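You operate a simulated robot arm through the tools that you are given. There is no shell and no other tool. Be economical: measure what you need, move in short steps, check, and stop when the job is done.

Carry out the task below with a simulated robot arm. There is one attempt and no reset: what you move stays moved.

Task
Set the bridge box's brass link to full and lock it.
Fine: slack the link screw to slide it right to that end; stripe on mark, bridge flap shut.

Only the result counts: the job must be done as asked and must still hold three seconds after the hand-in. Knocking over, shifting, dropping, spilling or breaking anything else fails it.

Robot
A 6-joint arm with a two-finger parallel gripper, fixed in place. Base frame: the origin is at the foot of the arm, x ahead of it, y to its left, z up; the work surface is at about z = 0.87. Readings come in m, degrees, newtons and seconds.
With the tool pointing down near the work surface it reaches from about 0.26 to 0.68 m from the base axis. Its first joint turns from -66.0 to 66.0 degrees. Payload 2.9 kg.
The tool frame sits at the grasp point between the pads (the TCP): z along the fingers, y along the line on which they close. The tips reach 0.03 m beyond it. Largest opening 0.11 m; finger width 0.02, thickness 0.01; the body of the gripper, 0.048 by 0.112 m, starts 0.055 m behind the TCP.
Orientation is that of the tool frame in the base frame, as [roll, pitch, yaw] about the fixed x, y, z axes, in that order (R = Rz(yaw) Ry(pitch) Rx(roll)). With the fingers straight down and closing along the base's y, the tool's x points along the base's -x, its y along +y and its z along -z.

Tools
- The arm moves only by the tool send_rows. Its argument "moves" is a list of rows, each a list of 7 numbers: the turn, a rotation vector about the tool's x, y, z in units of 90 degrees (1.0 is 90 degrees), then the shift along the tool's x, y, z in units of 200 mm (1.0 is 200 mm), then the opening, from 0 (shut) to 1 (fully open). In form: [[wx, wy, wz, x, y, z, jaw], ...]. A call has 1 to 10 rows; each row is the pose to reach, as a shift and turn from the pose commanded when the call began, along the tool's axes at that moment. A call with a number of a shift or a turn outside -1 to 1 is refused whole. A row lasts 0.2 s, in which the tool goes at most 0.05 m and 8.6 degrees; a call with a longer step from one row to the next is refused whole, and so is a gripper value outside its range. Where a pose cannot be reached the arm comes as near as it can. A force on the tool above 90 N (or 10 N above the force at the start of the call, whichever is more), or a blocked arm, ends the call early, and 0.2 s more pass. Each finger travels about 0.108 m/s and halts on what it meets, pressing with about 38 N; the grip force reading is that of the motor and also rises with nothing between the fingers. The clock runs only during rows and for 0.2 s after the last one: add rows that repeat a pose to give the fingers time. It gives the time, the measured TCP pose, the force on the tool (base axes), the opening and the grip force at its end, in the units of the frame above (readings bear some noise).
- Cameras (640 x 400 px; columns grow to the right, rows downward): "scene" is fixed at [0.086, 0.4341, 1.4006]; the picture's right is [-0.70, -0.71, 0.00], its down [-0.29, 0.29, -0.91] and it looks along [0.65, -0.64, -0.41] (base axes); focal length 322 px, centre (320, 200). "wrist" rides on the gripper at [-0.036, 0, -0.057] in the tool frame; the picture's right is [0.00, -1.00, 0.00], its down [0.97, 0.00, -0.24] and it looks along [0.24, 0.00, 0.97] (tool axes); focal length 218 px, centre (320, 200). There is no depth. A picture from a camera that has moved, and an enlarged one, comes with that camera's place and axes in the base frame and with its lens.
- get_image(camera): a new picture of that camera. No time passes.
- enlarge(camera, box): a new picture of the part [left, top, right, bottom] of that camera's present view, enlarged. No time passes.
- sign_off(): hands the job in; it is judged then, once.

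Work in short steps. Places have to be worked out from the pictures, the camera data and where the tool is seen: move nearer, look again, correct. Check each grasp and each placing, and mend what went wrong. You have 120 turns and 64 pictures in all, those below and enlarged ones among them. Open the gripper and draw the arm clear of the work before you hand the job in, unless the task says otherwise; then end with one line.

The tools are called after ">>>" as name(argument=value, ...) on one line, values as JSON. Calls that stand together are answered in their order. send_rows: Moves the arm, as the interface text tells. Its arguments: {"type":"object","properties":{"moves":{"type":"array"}},"required":["moves"]} The other tools are called the same way: get_image (camera) takes a picture; enlarge (camera, box) takes an enlarged picture of a part of a camera's view; sign_off () hands the job in.

At the start:

```text
t: 0.0
ee_pos: [0.442, 0.0718, 1.2566]
tool_rot: [179.9, 0.0, 180.0]
contact_force: [0.4, 0.4, 0.0]
finger_gap: 0.1103
grip_force: 0.1
```

scene: 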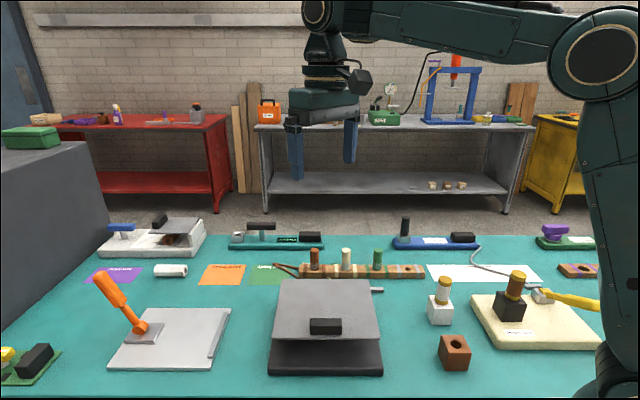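
wrist: 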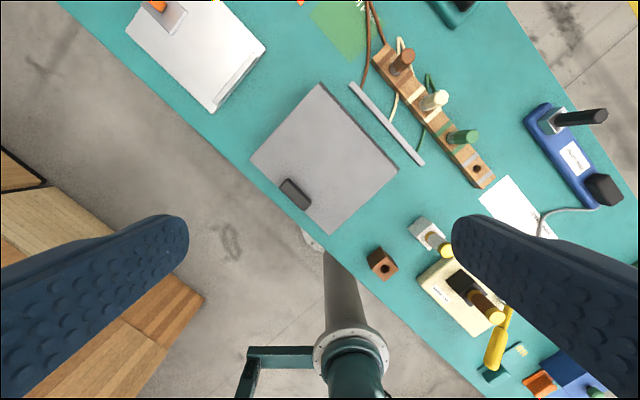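

I need to find the bridge box first; I enlarge the scene picture in two parts.

>>> enlarge(camera="scene", box=[80, 200, 340, 390])

>>> enlarge(camera="scene", box=[380, 200, 640, 390])

```text
2.11 times, centred on (210, 295) of scene
camera zoom: at [0.086, 0.4341, 1.4006], right [-0.7, -0.71, 0.0], down [-0.29, 0.29, -0.91], along [0.65, -0.64, -0.41], focal length 677 px, centre (552, 0)
```

zoom: 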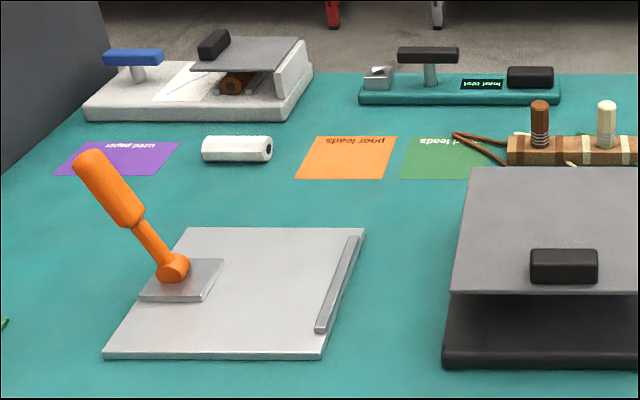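

```text
2.11 times, centred on (510, 295) of scene
camera zoom: at [0.086, 0.4341, 1.4006], right [-0.7, -0.71, 0.0], down [-0.29, 0.29, -0.91], along [0.65, -0.64, -0.41], focal length 677 px, centre (-80, 0)
```

zoom: 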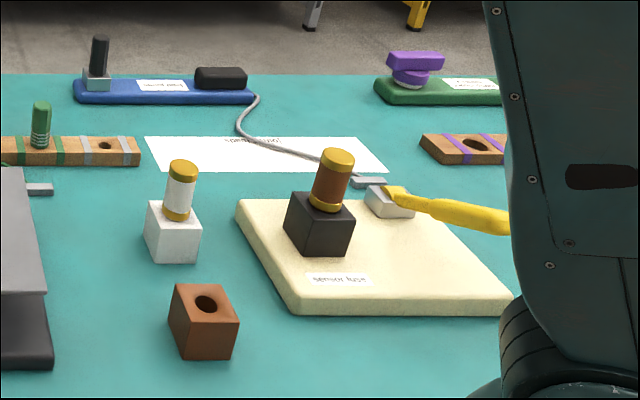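

The centre box with the half-open flap at about (0.46, 0.06) is the likely bridge box. I look closer at it with both cameras.

>>> enlarge(camera="scene", box=[255, 265, 395, 385])

>>> enlarge(camera="wrist", box=[235, 60, 445, 250])

>>> enlarge(camera="scene", box=[0, 110, 160, 210])

```text
3.33 times, centred on (325, 325) of scene
camera zoom: at [0.086, 0.4341, 1.4006], right [-0.7, -0.71, 0.0], down [-0.29, 0.29, -0.91], along [0.65, -0.64, -0.41], focal length 1072 px, centre (303, -217)
```

zoom: 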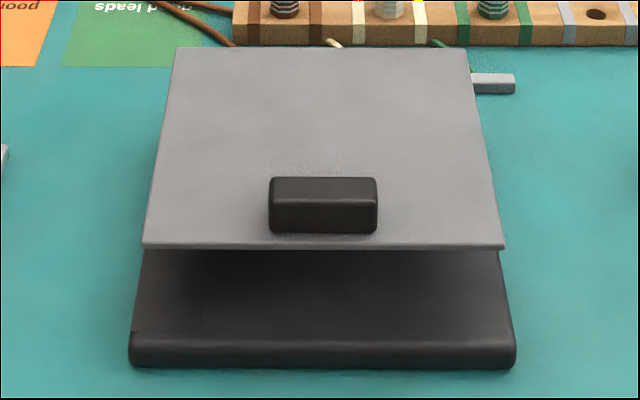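

```text
2.11 times, centred on (340, 155) of wrist
camera zoom: at [0.4783, 0.071, 1.3138], right [0.0, -1.0, 0.0], down [-0.97, 0.0, 0.24], along [-0.24, 0.0, -0.97], focal length 460 px, centre (278, 295)
```

zoom: 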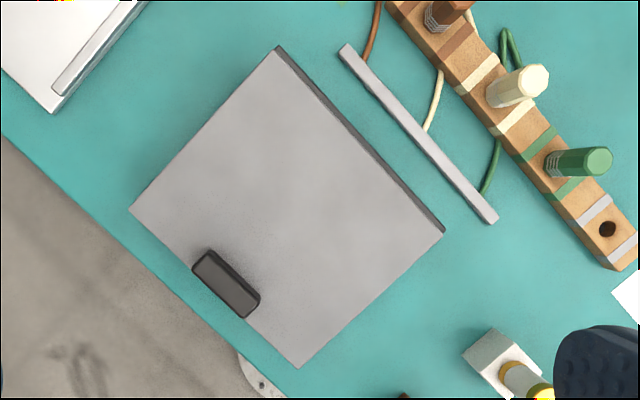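

```text
4.00 times, centred on (80, 160) of scene
camera zoom: at [0.086, 0.4341, 1.4006], right [-0.7, -0.71, 0.0], down [-0.29, 0.29, -0.91], along [0.65, -0.64, -0.41], focal length 1287 px, centre (1280, 360)
```

zoom: 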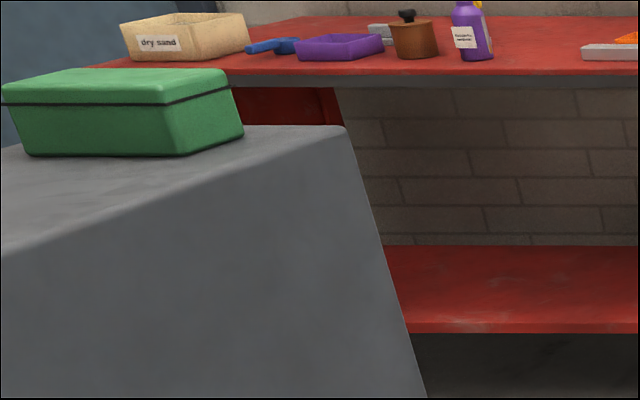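

The flap box: its flap is flat at z≈0.93, hinged on the far side ((0.58,0.07)–(0.44,-0.07)), with a handle near (0.396, 0.114, 0.945) running along (0.7,0.7). I turn 45° and come down above the handle for a better look.

>>> send_rows(moves=[[0, 0, -0.084, 0.038, 0.035, 0.15, 1], [0, 0, -0.168, 0.077, 0.07, 0.3, 1], [0, 0, -0.252, 0.115, 0.105, 0.45, 1], [0, 0, -0.336, 0.153, 0.14, 0.6, 1], [0, 0, -0.42, 0.19, 0.175, 0.7, 1], [0, 0, -0.5, 0.23, 0.21, 0.8, 1]])

>>> get_image(camera="wrist")

>>> get_image(camera="scene")

```text
t: 1.4
ee_pos: [0.3953, 0.1141, 1.0966]
tool_rot: [180.0, 0.0, -134.9]
contact_force: [0.7, -0.1, -0.4]
finger_gap: 0.1099
grip_force: 0.0
```

```text
56 pictures are left
camera wrist: at [0.4213, 0.1388, 1.1537], right [0.71, -0.71, 0.0], down [-0.68, -0.69, 0.24], along [-0.17, -0.17, -0.97], focal length 218 px, centre (320, 200)
```

wrist: 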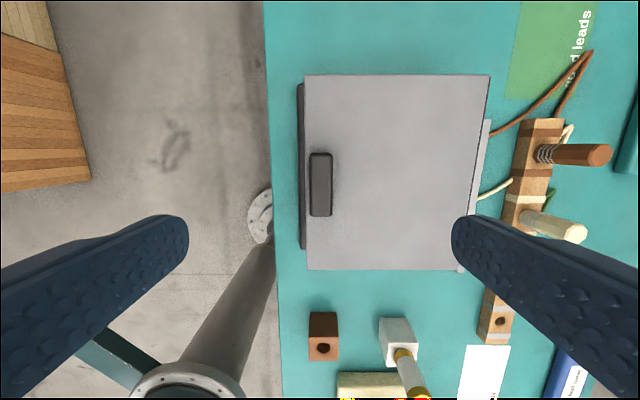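

```text
55 pictures are left
```

scene: 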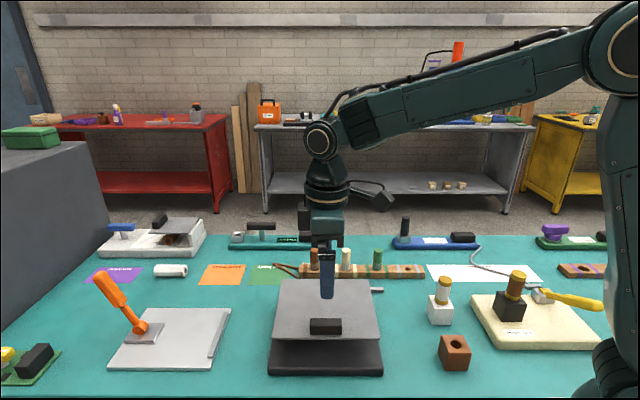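

The handle is right below the tool. I descend to z≈0.967 with a half-open gripper so that the tips pass just above the flap.

>>> send_rows(moves=[[0, 0, 0, 0, -0.005, 0.2, 0.6], [0, 0, 0, 0, -0.01, 0.4, 0.55], [0, 0, 0, 0, -0.01, 0.55, 0.5], [0, 0, 0, 0, -0.01, 0.645, 0.5]])

>>> get_image(camera="wrist")

>>> enlarge(camera="scene", box=[255, 265, 395, 385])

```text
t: 2.4
ee_pos: [0.3969, 0.1112, 0.9678]
tool_rot: [179.9, 0.0, -135.0]
contact_force: [0.2, -0.4, -0.2]
finger_gap: 0.0551
grip_force: 0.0
```

```text
54 pictures are left
camera wrist: at [0.4227, 0.1372, 1.0247], right [0.71, -0.71, 0.0], down [-0.69, -0.69, 0.24], along [-0.17, -0.17, -0.97], focal length 218 px, centre (320, 200)
```

wrist: 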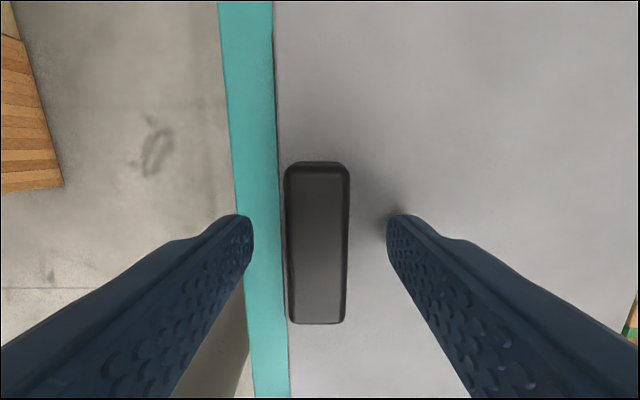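

```text
3.33 times, centred on (325, 325) of scene
camera zoom: at [0.086, 0.4341, 1.4006], right [-0.7, -0.71, 0.0], down [-0.29, 0.29, -0.91], along [0.65, -0.64, -0.41], focal length 1072 px, centre (303, -217)
```

zoom: 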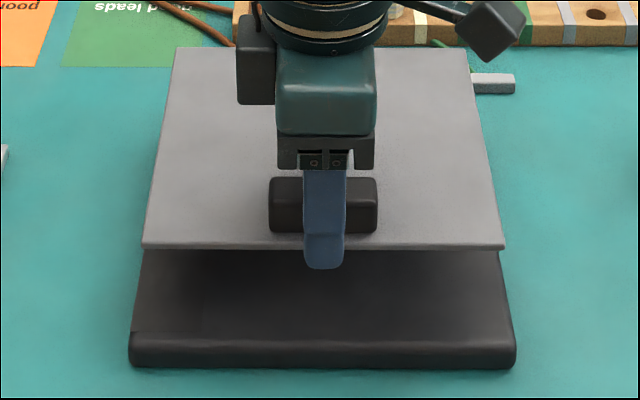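

The fingers straddle the handle well. I close on it.

>>> send_rows(moves=[[0, 0, 0, 0, 0, 0, 0.3], [0, 0, 0, 0, 0, 0, 0.12], [0, 0, 0, 0, 0, 0, 0.12], [0, 0, 0, 0, 0, 0, 0.12]])

```text
t: 3.4
ee_pos: [0.3954, 0.1135, 0.9681]
tool_rot: [180.0, 0.0, -135.0]
contact_force: [-7.8, 8.8, 0.2]
finger_gap: 0.0214
grip_force: 44.8
```

Gripped at 21 mm. I lift the flap through its first 16° along an arc about the far-edge hinge and check the force.

>>> send_rows(moves=[[0.0444, 0, 0, 0, -0.018, -0.055, 0.12], [0.0889, 0, 0, 0, -0.038, -0.11, 0.12], [0.1333, 0, 0, 0, -0.063, -0.162, 0.12], [0.1778, 0, 0, 0, -0.0905, -0.2135, 0.12]])

>>> enlarge(camera="scene", box=[225, 205, 425, 385])

```text
t: 4.4
ee_pos: [0.4015, 0.1061, 1.0096]
tool_rot: [-165.1, -0.5, -133.9]
contact_force: [-53.3, 43.6, 20.4]
finger_gap: 0.0437
grip_force: 30.6
```

```text
2.22 times, centred on (325, 295) of scene
camera zoom: at [0.0843, 0.4352, 1.4003], right [-0.7, -0.71, 0.0], down [-0.29, 0.29, -0.91], along [0.65, -0.64, -0.41], focal length 715 px, centre (309, -11)
```

zoom: 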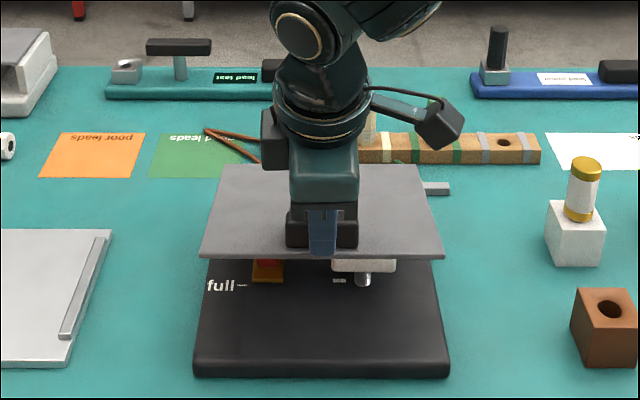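

The flap rises about its far edge and "full" shows beneath, but the jaw reads 44 mm with a high force. I look at the grip with the wrist camera.

>>> get_image(camera="wrist")

>>> enlarge(camera="scene", box=[280, 280, 370, 340])

```text
51 pictures are left
camera wrist: at [0.4184, 0.1426, 1.0646], right [0.7, -0.67, 0.26], down [-0.71, -0.66, 0.24], along [0.01, -0.35, -0.94], focal length 218 px, centre (320, 200)
```

wrist: 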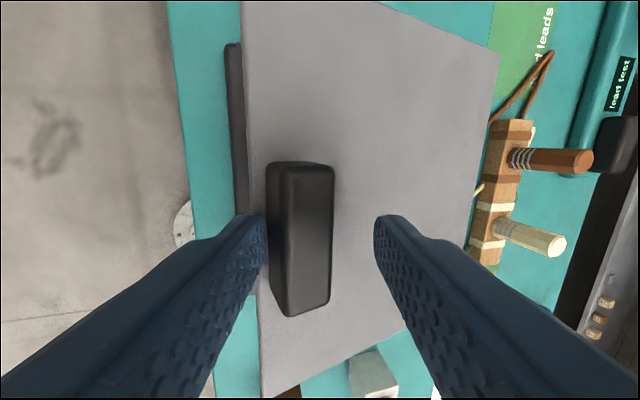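

```text
6.67 times, centred on (325, 310) of scene
camera zoom: at [0.0843, 0.4352, 1.4003], right [-0.7, -0.71, 0.0], down [-0.29, 0.29, -0.91], along [0.65, -0.64, -0.41], focal length 2144 px, centre (287, -533)
```

zoom: 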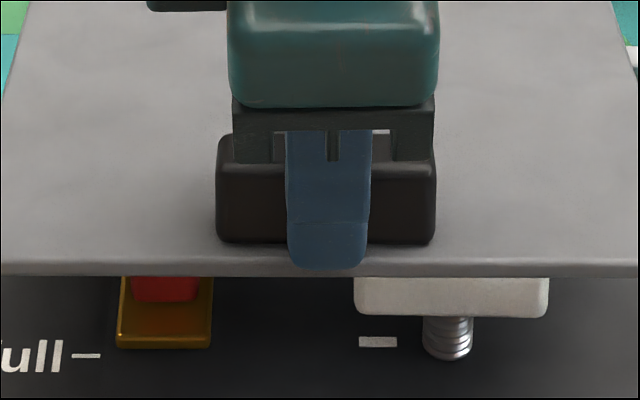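

The front finger is pressing the handle back too far: my arc went too far toward the hinge. I ease the tool forward about 18 mm and see how the gap and force settle.

>>> send_rows(moves=[[0, 0, 0, 0, 0.03, 0.008, 0.12], [0, 0, 0, 0, 0.06, 0.016, 0.12], [0, 0, 0, 0, 0.085, 0.023, 0.12], [0, 0, 0, 0, 0.085, 0.023, 0.12]])

>>> get_image(camera="wrist")

```text
t: 5.4
ee_pos: [0.3979, 0.1121, 0.9994]
tool_rot: [-164.5, -0.2, -134.7]
contact_force: [-32.9, 22.7, 9.4]
finger_gap: 0.0309
grip_force: 17.4
```

```text
49 pictures are left
camera wrist: at [0.412, 0.1486, 1.0556], right [0.69, -0.68, 0.27], down [-0.73, -0.64, 0.24], along [0.01, -0.36, -0.93], focal length 218 px, centre (320, 200)
```

wrist: 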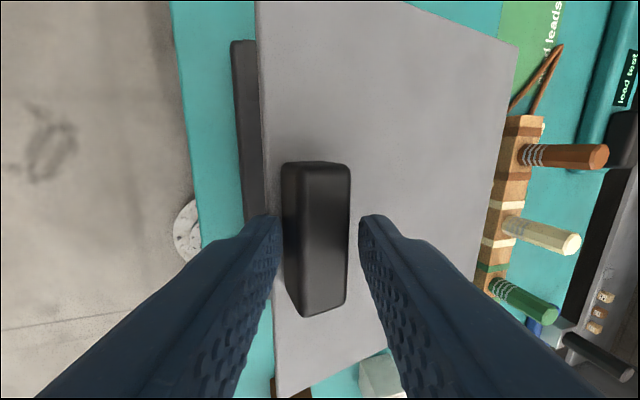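

I tilted the wrong way: the handle's outer face turns away from me, so the tool would have to end up behind the flap. I put the flap back down and release; then I'll lift it with closed fingers under its front edge.

>>> send_rows(moves=[[-0.045, 0, 0, 0, 0.015, 0.039, 0.12], [-0.09, 0, 0, 0, 0.03, 0.078, 0.12], [-0.134, 0, 0, 0, 0.046, 0.118, 0.12], [-0.1778, 0, 0, 0, 0.061, 0.155, 0.12], [-0.1778, 0, 0, 0, 0.061, 0.155, 0.3], [-0.1778, 0, 0, 0, 0.061, 0.155, 0.5], [-0.1778, 0, 0, 0, 0.061, 0.155, 0.5]])

>>> enlarge(camera="scene", box=[255, 265, 395, 385])

```text
t: 7.0
ee_pos: [0.3976, 0.1116, 0.9681]
tool_rot: [-180.0, 0.1, -135.0]
contact_force: [0.4, 0.5, -0.6]
finger_gap: 0.0548
grip_force: 0.2
```

```text
3.33 times, centred on (325, 325) of scene
camera zoom: at [0.086, 0.4341, 1.4006], right [-0.7, -0.71, 0.0], down [-0.29, 0.29, -0.91], along [0.65, -0.64, -0.41], focal length 1072 px, centre (303, -217)
```

zoom: 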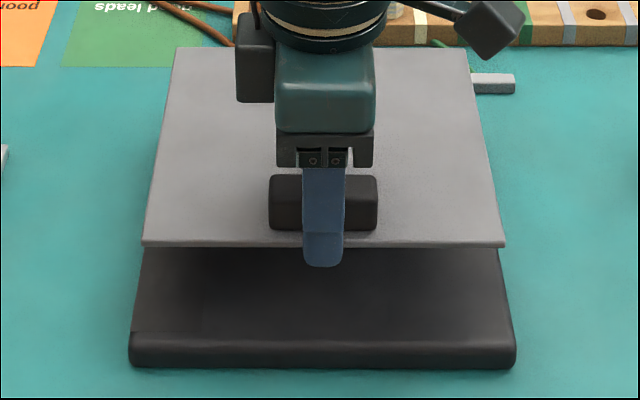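

The flap is back down and released. I rise off the handle, close the fingers and tilt the tool 55° toward the hinge, in front of the flap.

>>> send_rows(moves=[[0, 0, 0, 0, 0, -0.15, 0.5], [0, 0, 0, 0, 0, -0.32, 0.4], [0.087, 0, 0, 0, 0.08, -0.45, 0.2], [0.174, 0, 0, 0, 0.16, -0.45, 0], [0.262, 0, 0, 0, 0.24, -0.45, 0], [0.349, 0, 0, 0, 0.32, -0.45, 0], [0.436, 0, 0, 0, 0.4, -0.42, 0], [0.524, 0, 0, 0, 0.45, -0.38, 0], [0.611, 0, 0, 0, 0.5, -0.34, 0], [0.611, 0, 0, 0, 0.5, -0.34, 0]])

>>> get_image(camera="wrist")

>>> get_image(camera="scene")

```text
t: 9.2
ee_pos: [0.3261, 0.1825, 1.0366]
tool_rot: [-124.9, 0.0, -135.0]
contact_force: [0.3, 0.1, -0.5]
finger_gap: 0.0
grip_force: 38.1
```

```text
47 pictures are left
camera wrist: at [0.3196, 0.241, 1.0691], right [0.4, -0.4, 0.82], down [-0.83, -0.55, 0.14], along [0.39, -0.73, -0.56], focal length 218 px, centre (320, 200)
```

wrist: 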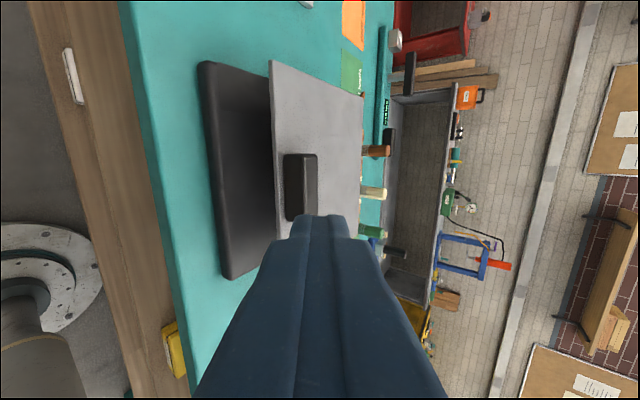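

```text
46 pictures are left
```

scene: 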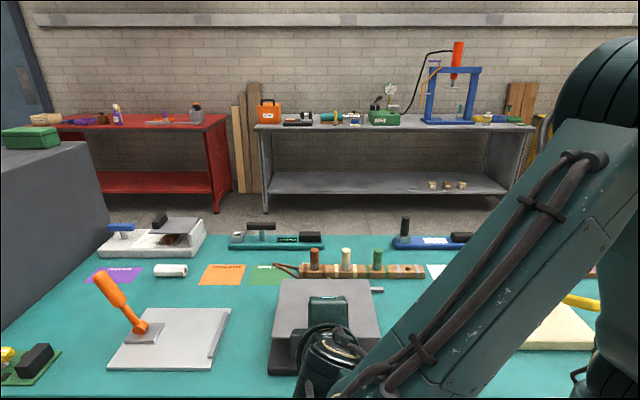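

The arm reaches that pose. I lower in front of the flap so that the tips face the gap beneath it.

>>> send_rows(moves=[[0, 0, 0, 0, 0.12, 0.1, 0], [0, 0, 0, 0, 0.24, 0.2, 0], [0, 0, 0, 0, 0.34, 0.3, 0], [0, 0, 0, 0, 0.422, 0.378, 0]])

>>> get_image(camera="wrist")

```text
t: 10.2
ee_pos: [0.3355, 0.1731, 0.9226]
tool_rot: [-125.1, 0.1, -134.9]
contact_force: [0.0, 0.0, 0.5]
finger_gap: 0.0
grip_force: 37.6
```

```text
45 pictures are left
camera wrist: at [0.3292, 0.2307, 0.9567], right [0.4, -0.41, 0.82], down [-0.83, -0.55, 0.14], along [0.39, -0.73, -0.56], focal length 218 px, centre (320, 200)
```

wrist: 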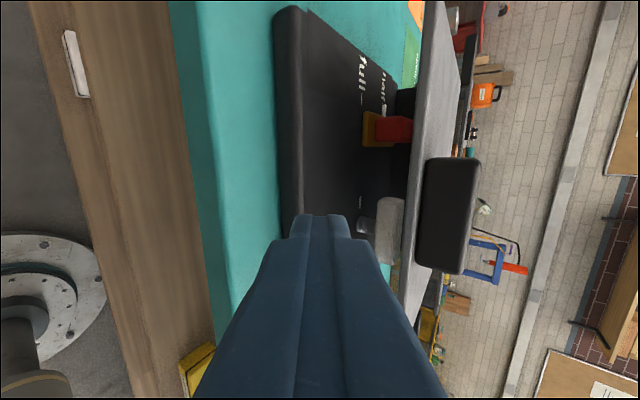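

I can now see under the flap: marks "full" and "half", a red/brass slider and a white wing screw. I enlarge this.

>>> enlarge(camera="wrist", box=[270, 20, 470, 270])

```text
1.60 times, centred on (370, 145) of wrist
camera zoom: at [0.3292, 0.2307, 0.9567], right [0.4, -0.41, 0.82], down [-0.83, -0.55, 0.14], along [0.39, -0.73, -0.56], focal length 349 px, centre (240, 288)
```

zoom: 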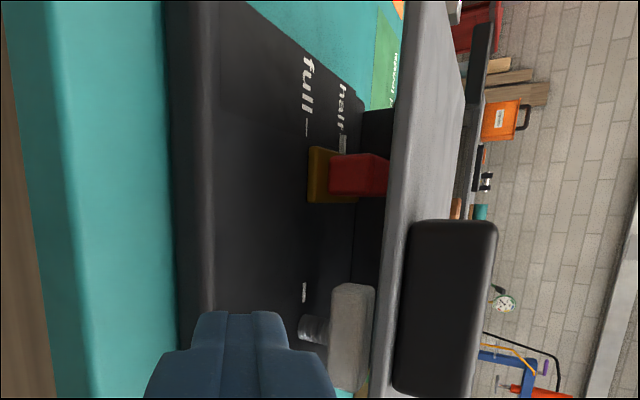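

The knob is ~40 mm behind the edge, so a 19 mm insertion is safe. I slide the tips horizontally under the front edge, shifted 10 mm away from the knob.

>>> send_rows(moves=[[0, 0, 0, -0.05, 0, 0, 0], [0, 0, 0, -0.05, -0.05, 0.08, 0], [0, 0, 0, -0.05, -0.11, 0.166, 0], [0, 0, 0, -0.05, -0.16, 0.24, 0]])

>>> get_image(camera="wrist")

```text
t: 11.2
ee_pos: [0.3848, 0.1394, 0.9214]
tool_rot: [-125.0, 0.0, -135.0]
contact_force: [0.4, 0.3, -1.4]
finger_gap: 0.0
grip_force: 37.4
```

```text
43 pictures are left
camera wrist: at [0.3769, 0.1973, 0.9552], right [0.41, -0.41, 0.82], down [-0.83, -0.55, 0.14], along [0.39, -0.73, -0.56], focal length 218 px, centre (320, 200)
```

wrist: 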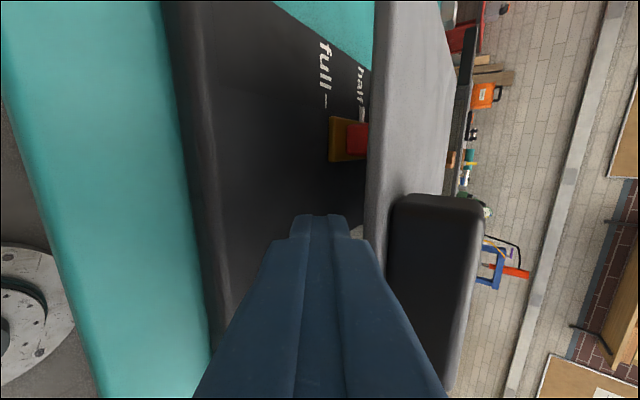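

The tips are under the edge with no contact. I lift along the flap's arc to about 45° and check.

>>> send_rows(moves=[[0, 0, 0, 0, -0.099, -0.06, 0], [0, 0, 0, 0, -0.205, -0.107, 0], [0, 0, 0, 0, -0.316, -0.139, 0], [0, 0, 0, 0, -0.43, -0.157, 0], [0, 0, 0, 0, -0.546, -0.159, 0], [0, 0, 0, 0, -0.661, -0.147, 0]])

>>> get_image(camera="wrist")

```text
t: 12.6
ee_pos: [0.4199, 0.1029, 1.0479]
tool_rot: [-125.0, -0.1, -135.1]
contact_force: [-1.2, 0.2, -0.1]
finger_gap: 0.0
grip_force: 37.1
```

```text
42 pictures are left
camera wrist: at [0.4135, 0.1613, 1.081], right [0.41, -0.41, 0.82], down [-0.83, -0.55, 0.14], along [0.39, -0.73, -0.56], focal length 218 px, centre (320, 200)
```

wrist: 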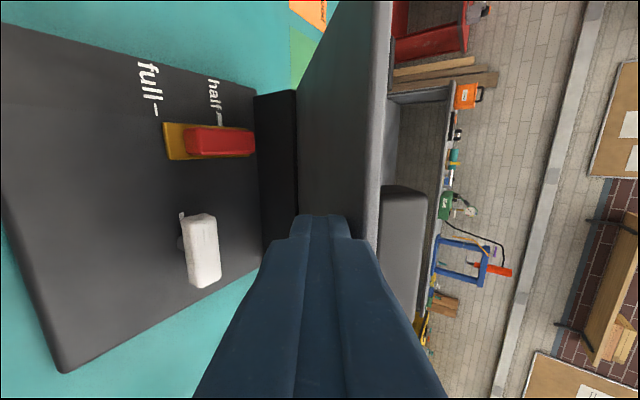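

It lifts easily. I carry on along the arc to about 97°.

>>> send_rows(moves=[[0, 0, 0, 0, -0.113, 0.027, 0], [0, 0, 0, 0, -0.22, 0.07, 0], [0, 0, 0, 0, -0.322, 0.125, 0], [0, 0, 0, 0, -0.416, 0.192, 0], [0, 0, 0, 0, -0.5, 0.273, 0], [0, 0, 0, 0, -0.572, 0.363, 0], [0, 0, 0, 0, -0.63, 0.456, 0]])

>>> get_image(camera="wrist")

>>> get_image(camera="scene")

```text
t: 14.2
ee_pos: [0.5239, -0.0014, 1.0992]
tool_rot: [-125.1, -0.1, -135.0]
contact_force: [-21.1, 12.7, 7.1]
finger_gap: 0.0
grip_force: 37.1
```

```text
41 pictures are left
camera wrist: at [0.5161, 0.0584, 1.1312], right [0.41, -0.41, 0.82], down [-0.82, -0.55, 0.14], along [0.39, -0.73, -0.56], focal length 218 px, centre (320, 200)
```

wrist: 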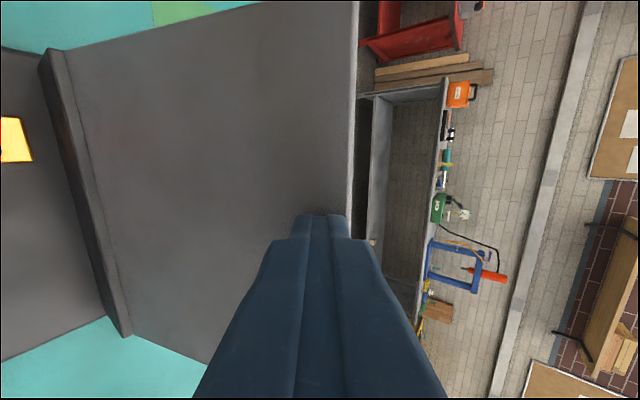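

```text
40 pictures are left
```

scene: 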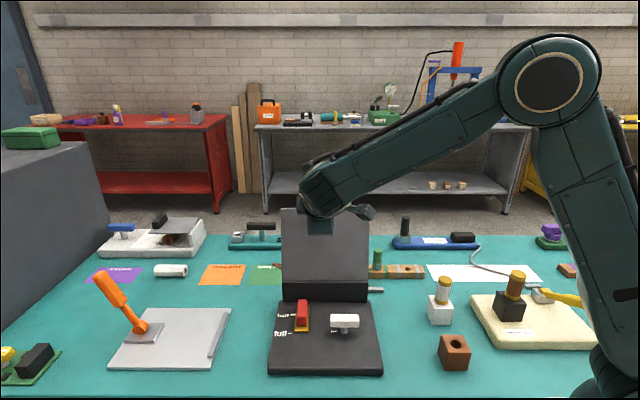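

The flap is at roughly 100° and resisting, likely at its stop. I back the tool away and see if it stays.

>>> send_rows(moves=[[0, 0, 0, 0, 0, -0.05, 0], [0, 0, 0, 0, 0, -0.12, 0], [0, 0, 0, 0, 0, -0.3, 0], [0, 0, 0, 0, 0, -0.5, 0], [0, 0, 0, 0, 0, -0.7, 0]])

>>> get_image(camera="wrist")

>>> enlarge(camera="scene", box=[255, 265, 395, 385])

```text
t: 15.4
ee_pos: [0.4433, 0.0789, 1.1802]
tool_rot: [-125.0, 0.0, -135.0]
contact_force: [-0.2, 0.2, 0.8]
finger_gap: 0.0001
grip_force: 37.6
```

```text
39 pictures are left
camera wrist: at [0.4356, 0.1381, 1.2121], right [0.41, -0.41, 0.82], down [-0.83, -0.55, 0.14], along [0.39, -0.73, -0.56], focal length 218 px, centre (320, 200)
```

wrist: 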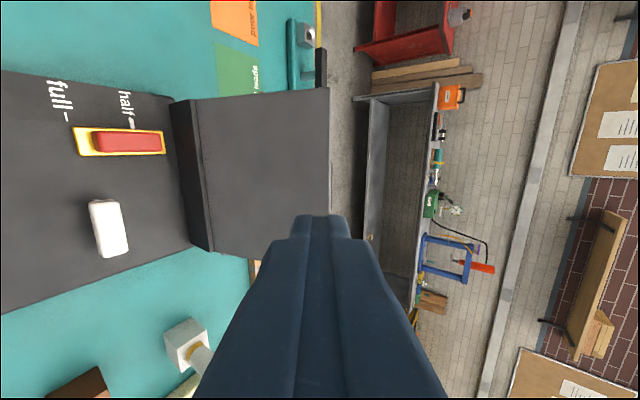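

```text
3.33 times, centred on (325, 325) of scene
camera zoom: at [0.086, 0.4341, 1.4006], right [-0.7, -0.71, 0.0], down [-0.29, 0.29, -0.91], along [0.65, -0.64, -0.41], focal length 1072 px, centre (303, -217)
```

zoom: 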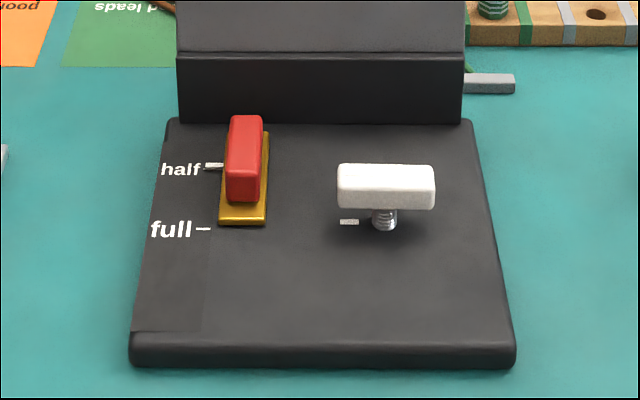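

The flap stays open. I bring the tool upright above the box to look straight down at the link and screw.

>>> send_rows(moves=[[-0.09, 0, 0, 0, 0, 0, 0], [-0.18, 0, 0, 0, 0, 0, 0], [-0.27, 0, 0, 0, 0, 0, 0], [-0.36, 0, 0, 0, 0, 0, 0], [-0.45, 0, 0, 0, 0, 0, 0], [-0.54, 0, 0, 0, 0, 0, 0], [-0.611, 0, 0, 0, 0, 0, 0]])

>>> get_image(camera="wrist")

>>> enlarge(camera="wrist", box=[240, 80, 400, 230])

```text
t: 17.0
ee_pos: [0.4425, 0.0803, 1.1786]
tool_rot: [-179.9, 0.1, -135.0]
contact_force: [0.0, -0.5, 0.0]
finger_gap: 0.0
grip_force: 37.5
```

```text
37 pictures are left
camera wrist: at [0.4689, 0.1048, 1.2359], right [0.71, -0.71, 0.0], down [-0.69, -0.69, 0.24], along [-0.17, -0.17, -0.97], focal length 218 px, centre (320, 200)
```

wrist: 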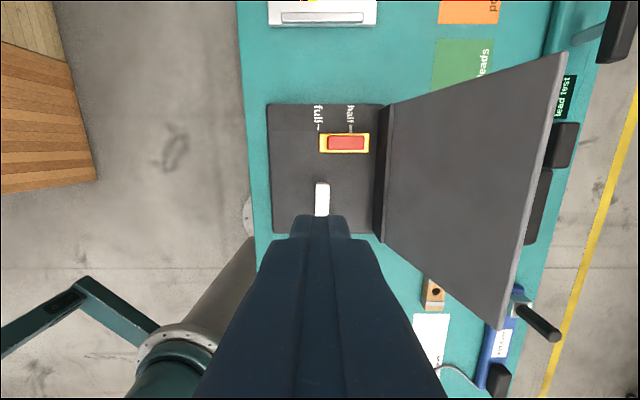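

```text
2.67 times, centred on (320, 155) of wrist
camera zoom: at [0.4689, 0.1048, 1.2359], right [0.71, -0.71, 0.0], down [-0.69, -0.69, 0.24], along [-0.17, -0.17, -0.97], focal length 582 px, centre (320, 320)
```

zoom: 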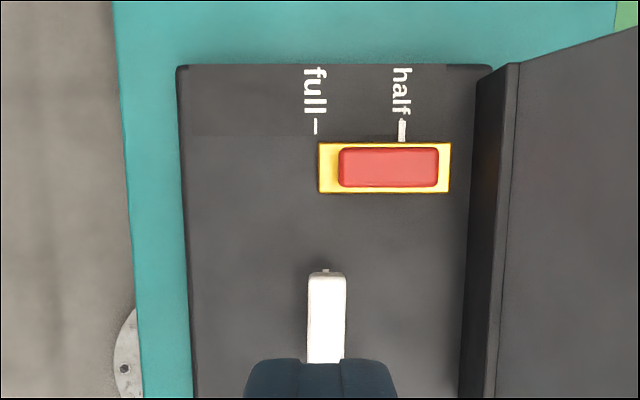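

Plan: slacken the white wing screw at (0.402, 0.055), slide the red-handled link from "half" to "full" (toward the front), then retighten. I move over the screw at z=1.0 with the jaws opening.

>>> send_rows(moves=[[0, 0, 0, 0.06, 0.013, 0.15, 0.2], [0, 0, 0, 0.12, 0.026, 0.35, 0.4], [0, 0, 0, 0.18, 0.04, 0.55, 0.5], [0, 0, 0, 0.233, 0.052, 0.75, 0.55], [0, 0, 0, 0.233, 0.052, 0.85, 0.55]])

>>> get_image(camera="wrist")

>>> enlarge(camera="wrist", box=[220, 20, 420, 270])

```text
t: 18.2
ee_pos: [0.4037, 0.0534, 1.0076]
tool_rot: [180.0, 0.2, -135.0]
contact_force: [-1.4, 0.5, -0.2]
finger_gap: 0.0604
grip_force: 0.0
```

```text
35 pictures are left
camera wrist: at [0.4294, 0.0788, 1.0652], right [0.71, -0.71, 0.0], down [-0.69, -0.69, 0.24], along [-0.17, -0.17, -0.97], focal length 218 px, centre (320, 200)
```

wrist: 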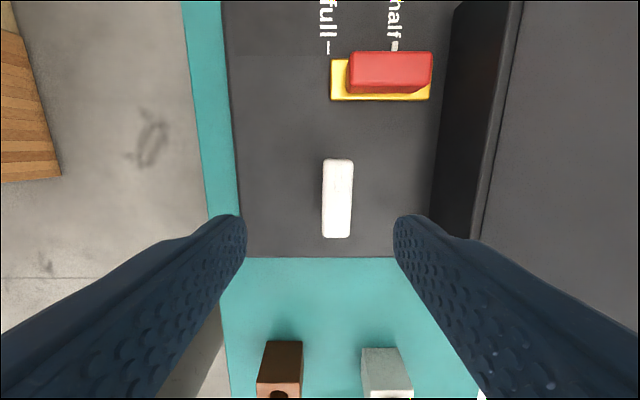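

```text
1.60 times, centred on (320, 145) of wrist
camera zoom: at [0.4294, 0.0788, 1.0652], right [0.71, -0.71, 0.0], down [-0.69, -0.69, 0.24], along [-0.17, -0.17, -0.97], focal length 349 px, centre (320, 288)
```

zoom: 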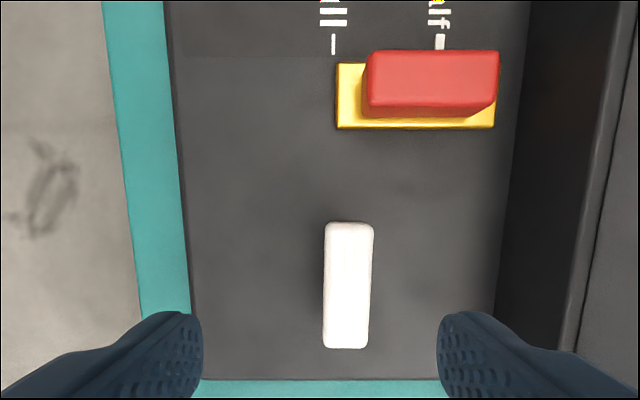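

The wrist view puts the screw 12 mm further back (q) than the tool. I correct that and go down to tips ≈0.915.

>>> send_rows(moves=[[0, 0, 0, 0, -0.03, 0.1, 0.5], [0, 0, 0, 0, -0.06, 0.2, 0.5], [0, 0, 0, 0, -0.06, 0.29, 0.5]])

>>> get_image(camera="wrist")

>>> enlarge(camera="scene", box=[290, 290, 390, 370])

```text
t: 19.0
ee_pos: [0.4108, 0.0457, 0.9495]
tool_rot: [-180.0, 0.0, -135.0]
contact_force: [-0.3, -0.3, 0.5]
finger_gap: 0.055
grip_force: 0.1
```

```text
33 pictures are left
camera wrist: at [0.4375, 0.0706, 1.0076], right [0.71, -0.71, 0.0], down [-0.69, -0.69, 0.24], along [-0.17, -0.17, -0.97], focal length 218 px, centre (320, 200)
```

wrist: 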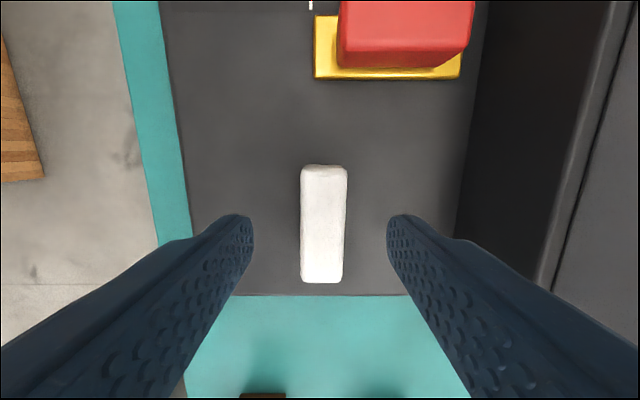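

```text
5.00 times, centred on (340, 330) of scene
camera zoom: at [0.086, 0.4341, 1.4006], right [-0.7, -0.71, 0.0], down [-0.29, 0.29, -0.91], along [0.65, -0.64, -0.41], focal length 1608 px, centre (220, -450)
```

zoom: 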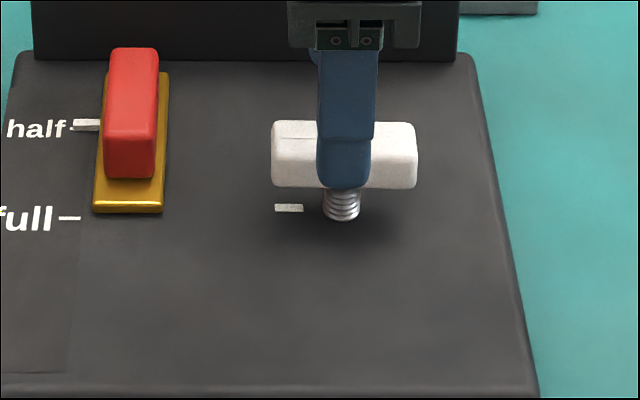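

The wing is centred to ~1 mm; its stripe sits on the lock mark at left. I lower 14 mm more and close on the wing.

>>> send_rows(moves=[[0, 0, 0, 0, -0.007, 0.035, 0.5], [0, 0, 0, 0, -0.007, 0.07, 0.5], [0, 0, 0, 0, -0.007, 0.07, 0.25], [0, 0, 0, 0, -0.007, 0.07, 0.12], [0, 0, 0, 0, -0.007, 0.07, 0.12], [0, 0, 0, 0, -0.007, 0.07, 0.12]])

>>> enlarge(camera="scene", box=[290, 290, 390, 370])

```text
t: 20.4
ee_pos: [0.4129, 0.0458, 0.9372]
tool_rot: [-180.0, 0.0, -135.0]
contact_force: [0.7, -0.6, -4.5]
finger_gap: 0.0219
grip_force: 44.8
```

```text
5.00 times, centred on (340, 330) of scene
camera zoom: at [0.0861, 0.434, 1.4006], right [-0.7, -0.71, 0.0], down [-0.29, 0.29, -0.91], along [0.65, -0.64, -0.41], focal length 1608 px, centre (220, -450)
```

zoom: 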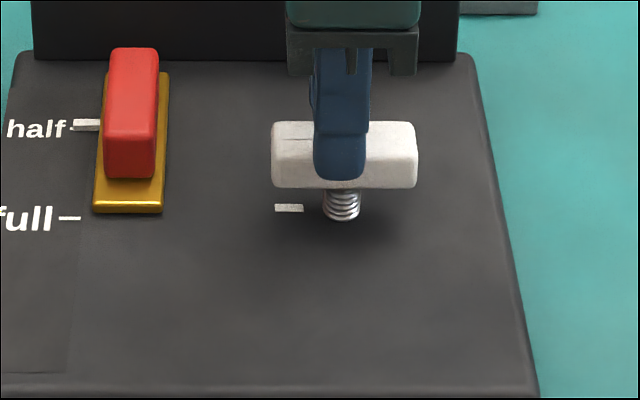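

The wing is gripped (22 mm). I turn it counter-clockwise seen from above by 40° and watch.

>>> send_rows(moves=[[0, 0, -0.08, 0, 0, 0, 0.12], [0, 0, -0.16, 0, 0, 0, 0.12], [0, 0, -0.24, 0, 0, 0, 0.12], [0, 0, -0.32, 0, 0, 0, 0.12], [0, 0, -0.4, 0, 0, 0, 0.12], [0, 0, -0.444, 0, 0, 0, 0.12]])

>>> get_image(camera="wrist")

>>> enlarge(camera="scene", box=[290, 290, 390, 370])

```text
t: 21.8
ee_pos: [0.4095, 0.0463, 0.9359]
tool_rot: [179.8, 0.0, -94.8]
contact_force: [-19.4, 9.2, 10.0]
finger_gap: 0.0219
grip_force: 44.6
```

```text
30 pictures are left
camera wrist: at [0.4144, 0.0811, 0.9936], right [1.0, -0.08, 0.0], down [-0.08, -0.97, 0.24], along [-0.02, -0.24, -0.97], focal length 218 px, centre (320, 200)
```

wrist: 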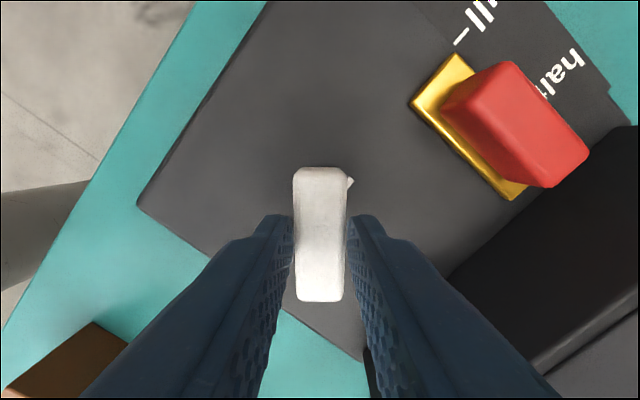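

```text
5.00 times, centred on (340, 330) of scene
camera zoom: at [0.0854, 0.4344, 1.4006], right [-0.7, -0.71, 0.0], down [-0.29, 0.29, -0.91], along [0.65, -0.64, -0.41], focal length 1608 px, centre (220, -450)
```

zoom: 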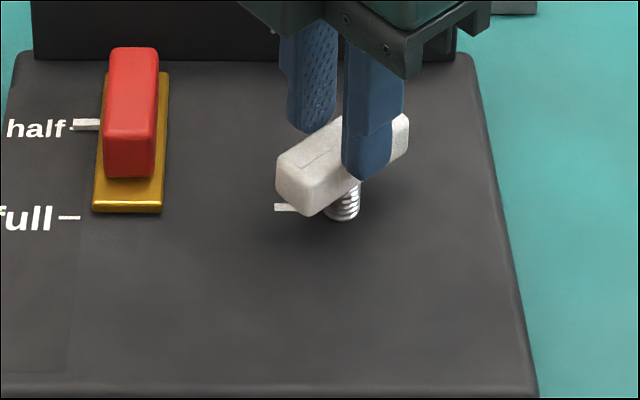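

The screw turns with the tool. I turn on by another 50°, easing the centre by 4 mm to relieve the side force.

>>> send_rows(moves=[[0, 0, -0.09, -0.005, 0.01, 0, 0.12], [0, 0, -0.18, -0.01, 0.02, 0, 0.12], [0, 0, -0.27, -0.01, 0.02, 0, 0.12], [0, 0, -0.36, -0.01, 0.02, 0, 0.12], [0, 0, -0.45, -0.01, 0.02, 0, 0.12], [0, 0, -0.54, -0.01, 0.02, 0, 0.12]])

>>> get_image(camera="wrist")

>>> enlarge(camera="scene", box=[290, 290, 390, 370])

```text
t: 23.2
ee_pos: [0.4072, 0.0444, 0.9363]
tool_rot: [179.8, -0.1, -46.5]
contact_force: [-8.1, -22.6, -4.2]
finger_gap: 0.0218
grip_force: 45.3
```

```text
28 pictures are left
camera wrist: at [0.3839, 0.0709, 0.9935], right [0.73, 0.69, 0.0], down [0.67, -0.7, 0.24], along [0.16, -0.18, -0.97], focal length 218 px, centre (320, 200)
```

wrist: 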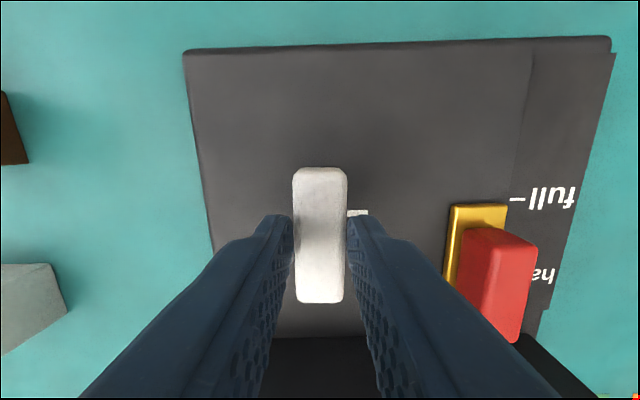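

```text
5.00 times, centred on (340, 330) of scene
camera zoom: at [0.0858, 0.4335, 1.4008], right [-0.7, -0.71, 0.0], down [-0.29, 0.29, -0.91], along [0.65, -0.64, -0.41], focal length 1608 px, centre (220, -450)
```

zoom: 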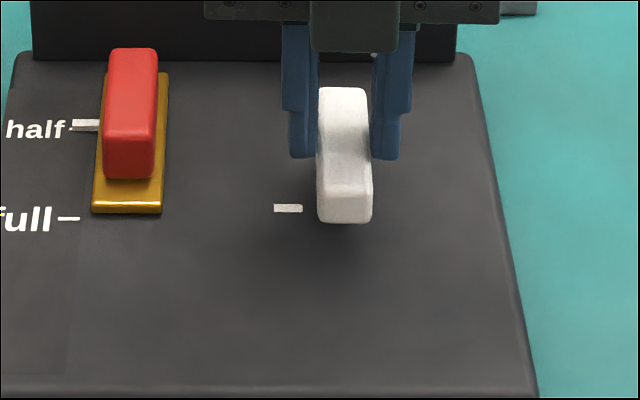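

Turned ~88° from the lock mark. I release the wing and rise, leaving the yaw as it is (it suits the red block).

>>> send_rows(moves=[[0, 0, 0, 0, 0, 0, 0.3], [0, 0, 0, 0, 0, 0, 0.45], [0, 0, 0, 0, 0, -0.12, 0.45], [0, 0, 0, 0, 0, -0.3, 0.45]])

>>> get_image(camera="wrist")

```text
t: 24.2
ee_pos: [0.4099, 0.0473, 0.9981]
tool_rot: [179.9, 0.1, -46.3]
contact_force: [-0.1, -0.4, -0.1]
finger_gap: 0.0493
grip_force: 0.1
```

```text
26 pictures are left
camera wrist: at [0.3847, 0.0731, 1.0548], right [0.72, 0.69, 0.0], down [0.67, -0.7, 0.24], along [0.17, -0.17, -0.97], focal length 218 px, centre (320, 200)
```

wrist: 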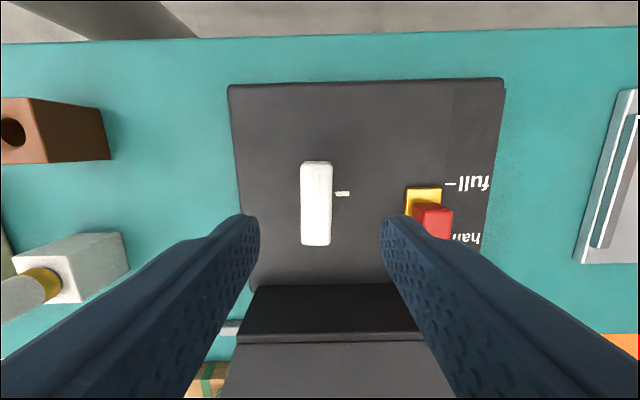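

The screw is free-standing now. I move over the red block at about (p 0.405, q -0.29), staying high, and look.

>>> send_rows(moves=[[0, 0, -0.007, 0.07, -0.18, 0, 0.45], [0, 0, -0.0145, 0.13, -0.33, 0, 0.45], [0, 0, -0.0145, 0.159, -0.412, 0, 0.45]])

>>> get_image(camera="wrist")

```text
t: 25.0
ee_pos: [0.4901, 0.0812, 0.998]
tool_rot: [180.0, 0.1, -45.2]
contact_force: [0.9, 1.0, 0.6]
finger_gap: 0.0496
grip_force: 0.0
```

```text
25 pictures are left
camera wrist: at [0.4657, 0.1065, 1.0546], right [0.71, 0.71, 0.0], down [0.68, -0.69, 0.24], along [0.17, -0.17, -0.97], focal length 218 px, centre (320, 200)
```

wrist: 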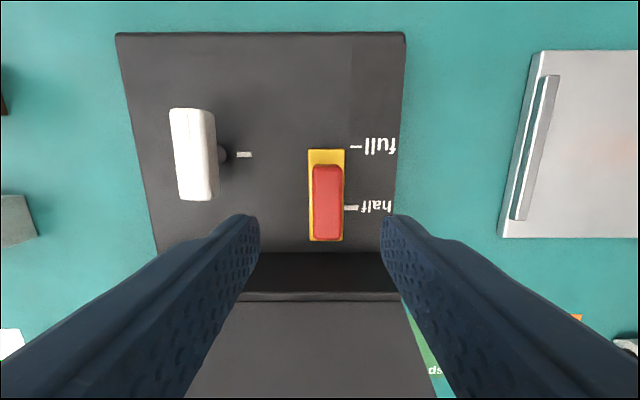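

Centred in q; the block is 5 mm further in p. I correct and descend around it, then close.

>>> send_rows(moves=[[0, 0, 0, 0, -0.025, 0.12, 0.45], [0, 0, 0, 0, -0.025, 0.24, 0.45], [0, 0, 0, 0, -0.025, 0.305, 0.45], [0, 0, 0, 0, -0.025, 0.305, 0.25], [0, 0, 0, 0, -0.025, 0.305, 0.1], [0, 0, 0, 0, -0.025, 0.305, 0.1], [0, 0, 0, 0, -0.025, 0.305, 0.1]])

>>> get_image(camera="wrist")

```text
t: 26.6
ee_pos: [0.4942, 0.0863, 0.9376]
tool_rot: [-179.9, -0.1, -45.0]
contact_force: [-10.1, 18.0, 17.4]
finger_gap: 0.011
grip_force: 0.0
```

```text
24 pictures are left
camera wrist: at [0.4686, 0.111, 0.9938], right [0.71, 0.71, 0.0], down [0.69, -0.69, 0.24], along [0.17, -0.17, -0.97], focal length 218 px, centre (320, 200)
```

wrist: 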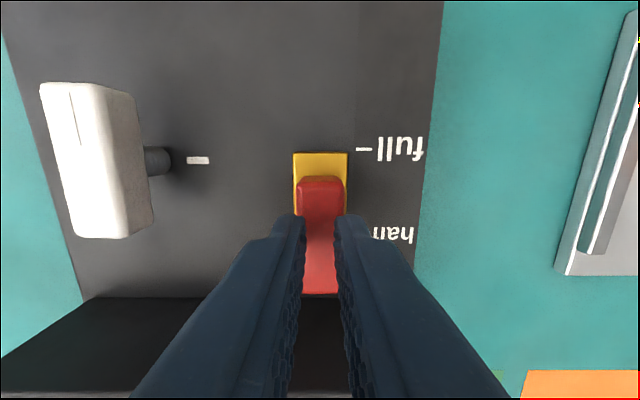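

The jaw reached its target with no grip force, so the fingers may be riding on top. I check from the scene camera.

>>> enlarge(camera="scene", box=[260, 290, 360, 370])

```text
5.00 times, centred on (310, 330) of scene
camera zoom: at [0.0854, 0.4346, 1.4005], right [-0.7, -0.71, 0.0], down [-0.29, 0.29, -0.91], along [0.65, -0.64, -0.41], focal length 1608 px, centre (370, -450)
```

zoom: 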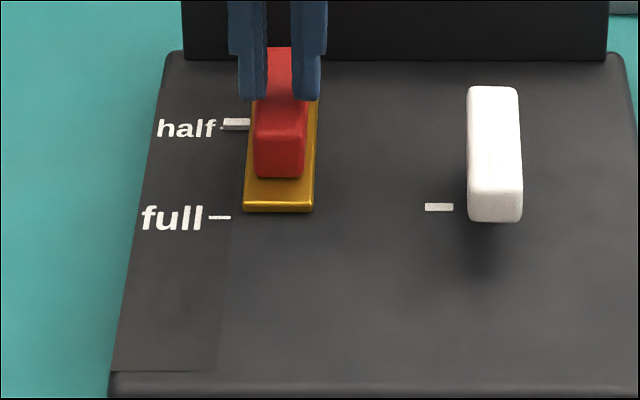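

The tips are resting on top of the block, so the block is lower than I judged. I lift 2 mm, open, go down 10 mm further and close again.

>>> send_rows(moves=[[0, 0, 0, 0, 0, -0.015, 0.1], [0, 0, 0, 0, 0, -0.015, 0.3], [0, 0, 0, 0, 0, -0.015, 0.45], [0, 0, 0, 0, 0, 0.02, 0.45], [0, 0, 0, 0, 0, 0.05, 0.45], [0, 0, 0, 0, 0, 0.05, 0.25], [0, 0, 0, 0, 0, 0.05, 0.1], [0, 0, 0, 0, 0, 0.05, 0.1], [0, 0, 0, 0, 0, 0.05, 0.1]])

>>> enlarge(camera="scene", box=[260, 290, 360, 370])

```text
t: 28.6
ee_pos: [0.4939, 0.0863, 0.9282]
tool_rot: [-179.6, -0.3, -45.0]
contact_force: [-33.0, 21.7, 46.4]
finger_gap: 0.0214
grip_force: 44.8
```

```text
5.00 times, centred on (310, 330) of scene
camera zoom: at [0.0843, 0.4346, 1.4005], right [-0.7, -0.71, 0.0], down [-0.29, 0.29, -0.91], along [0.65, -0.64, -0.41], focal length 1608 px, centre (370, -450)
```

zoom: 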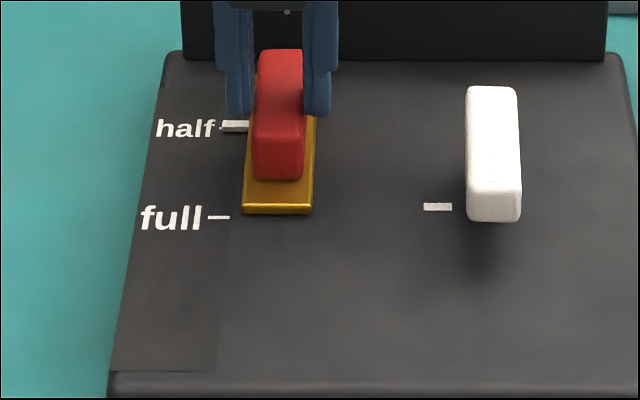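

Now gripped (21 mm), but the tips press on the plate. I ease up 2 mm and then slide toward the front (tool −x) 20 mm.

>>> send_rows(moves=[[0, 0, 0, 0, 0, -0.012, 0.1], [0, 0, 0, -0.025, 0, -0.014, 0.1], [0, 0, 0, -0.05, 0, -0.014, 0.1], [0, 0, 0, -0.075, 0, -0.014, 0.1], [0, 0, 0, -0.1, 0, -0.014, 0.1]])

>>> enlarge(camera="scene", box=[260, 290, 360, 370])

```text
t: 29.8
ee_pos: [0.4802, 0.0996, 0.9291]
tool_rot: [-179.8, -0.2, -45.2]
contact_force: [3.5, 0.8, 22.5]
finger_gap: 0.0213
grip_force: 45.0
```

```text
5.00 times, centred on (310, 330) of scene
camera zoom: at [0.0857, 0.434, 1.4006], right [-0.7, -0.71, 0.0], down [-0.29, 0.29, -0.91], along [0.65, -0.64, -0.41], focal length 1608 px, centre (370, -450)
```

zoom: 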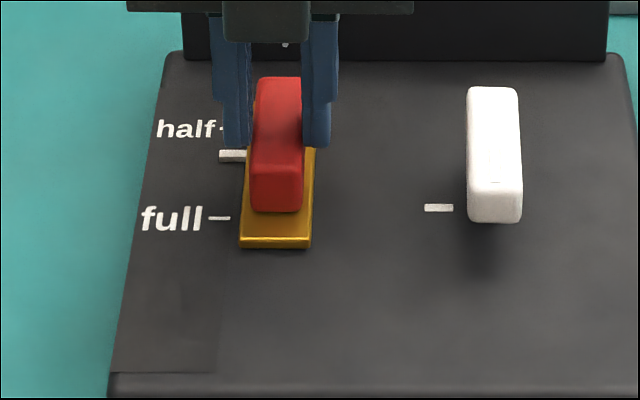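

The link slides and its white stripe moves with it. About 33 mm remain; I slide 26 mm more and check.

>>> send_rows(moves=[[0, 0, 0, -0.03, 0, -0.006, 0.1], [0, 0, 0, -0.065, 0, -0.008, 0.1], [0, 0, 0, -0.1, 0, -0.008, 0.1], [0, 0, 0, -0.13, 0, -0.008, 0.1]])

>>> enlarge(camera="scene", box=[260, 290, 360, 370])

```text
t: 30.8
ee_pos: [0.4617, 0.1183, 0.9286]
tool_rot: [-180.0, 0.0, -45.1]
contact_force: [10.5, 9.3, -3.7]
finger_gap: 0.0216
grip_force: 45.3
```

```text
5.00 times, centred on (310, 330) of scene
camera zoom: at [0.0863, 0.4343, 1.4005], right [-0.7, -0.71, 0.0], down [-0.29, 0.29, -0.91], along [0.65, -0.64, -0.41], focal length 1608 px, centre (370, -450)
```

zoom: 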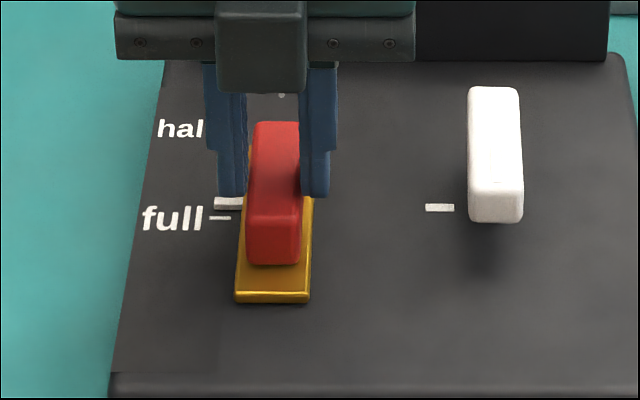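

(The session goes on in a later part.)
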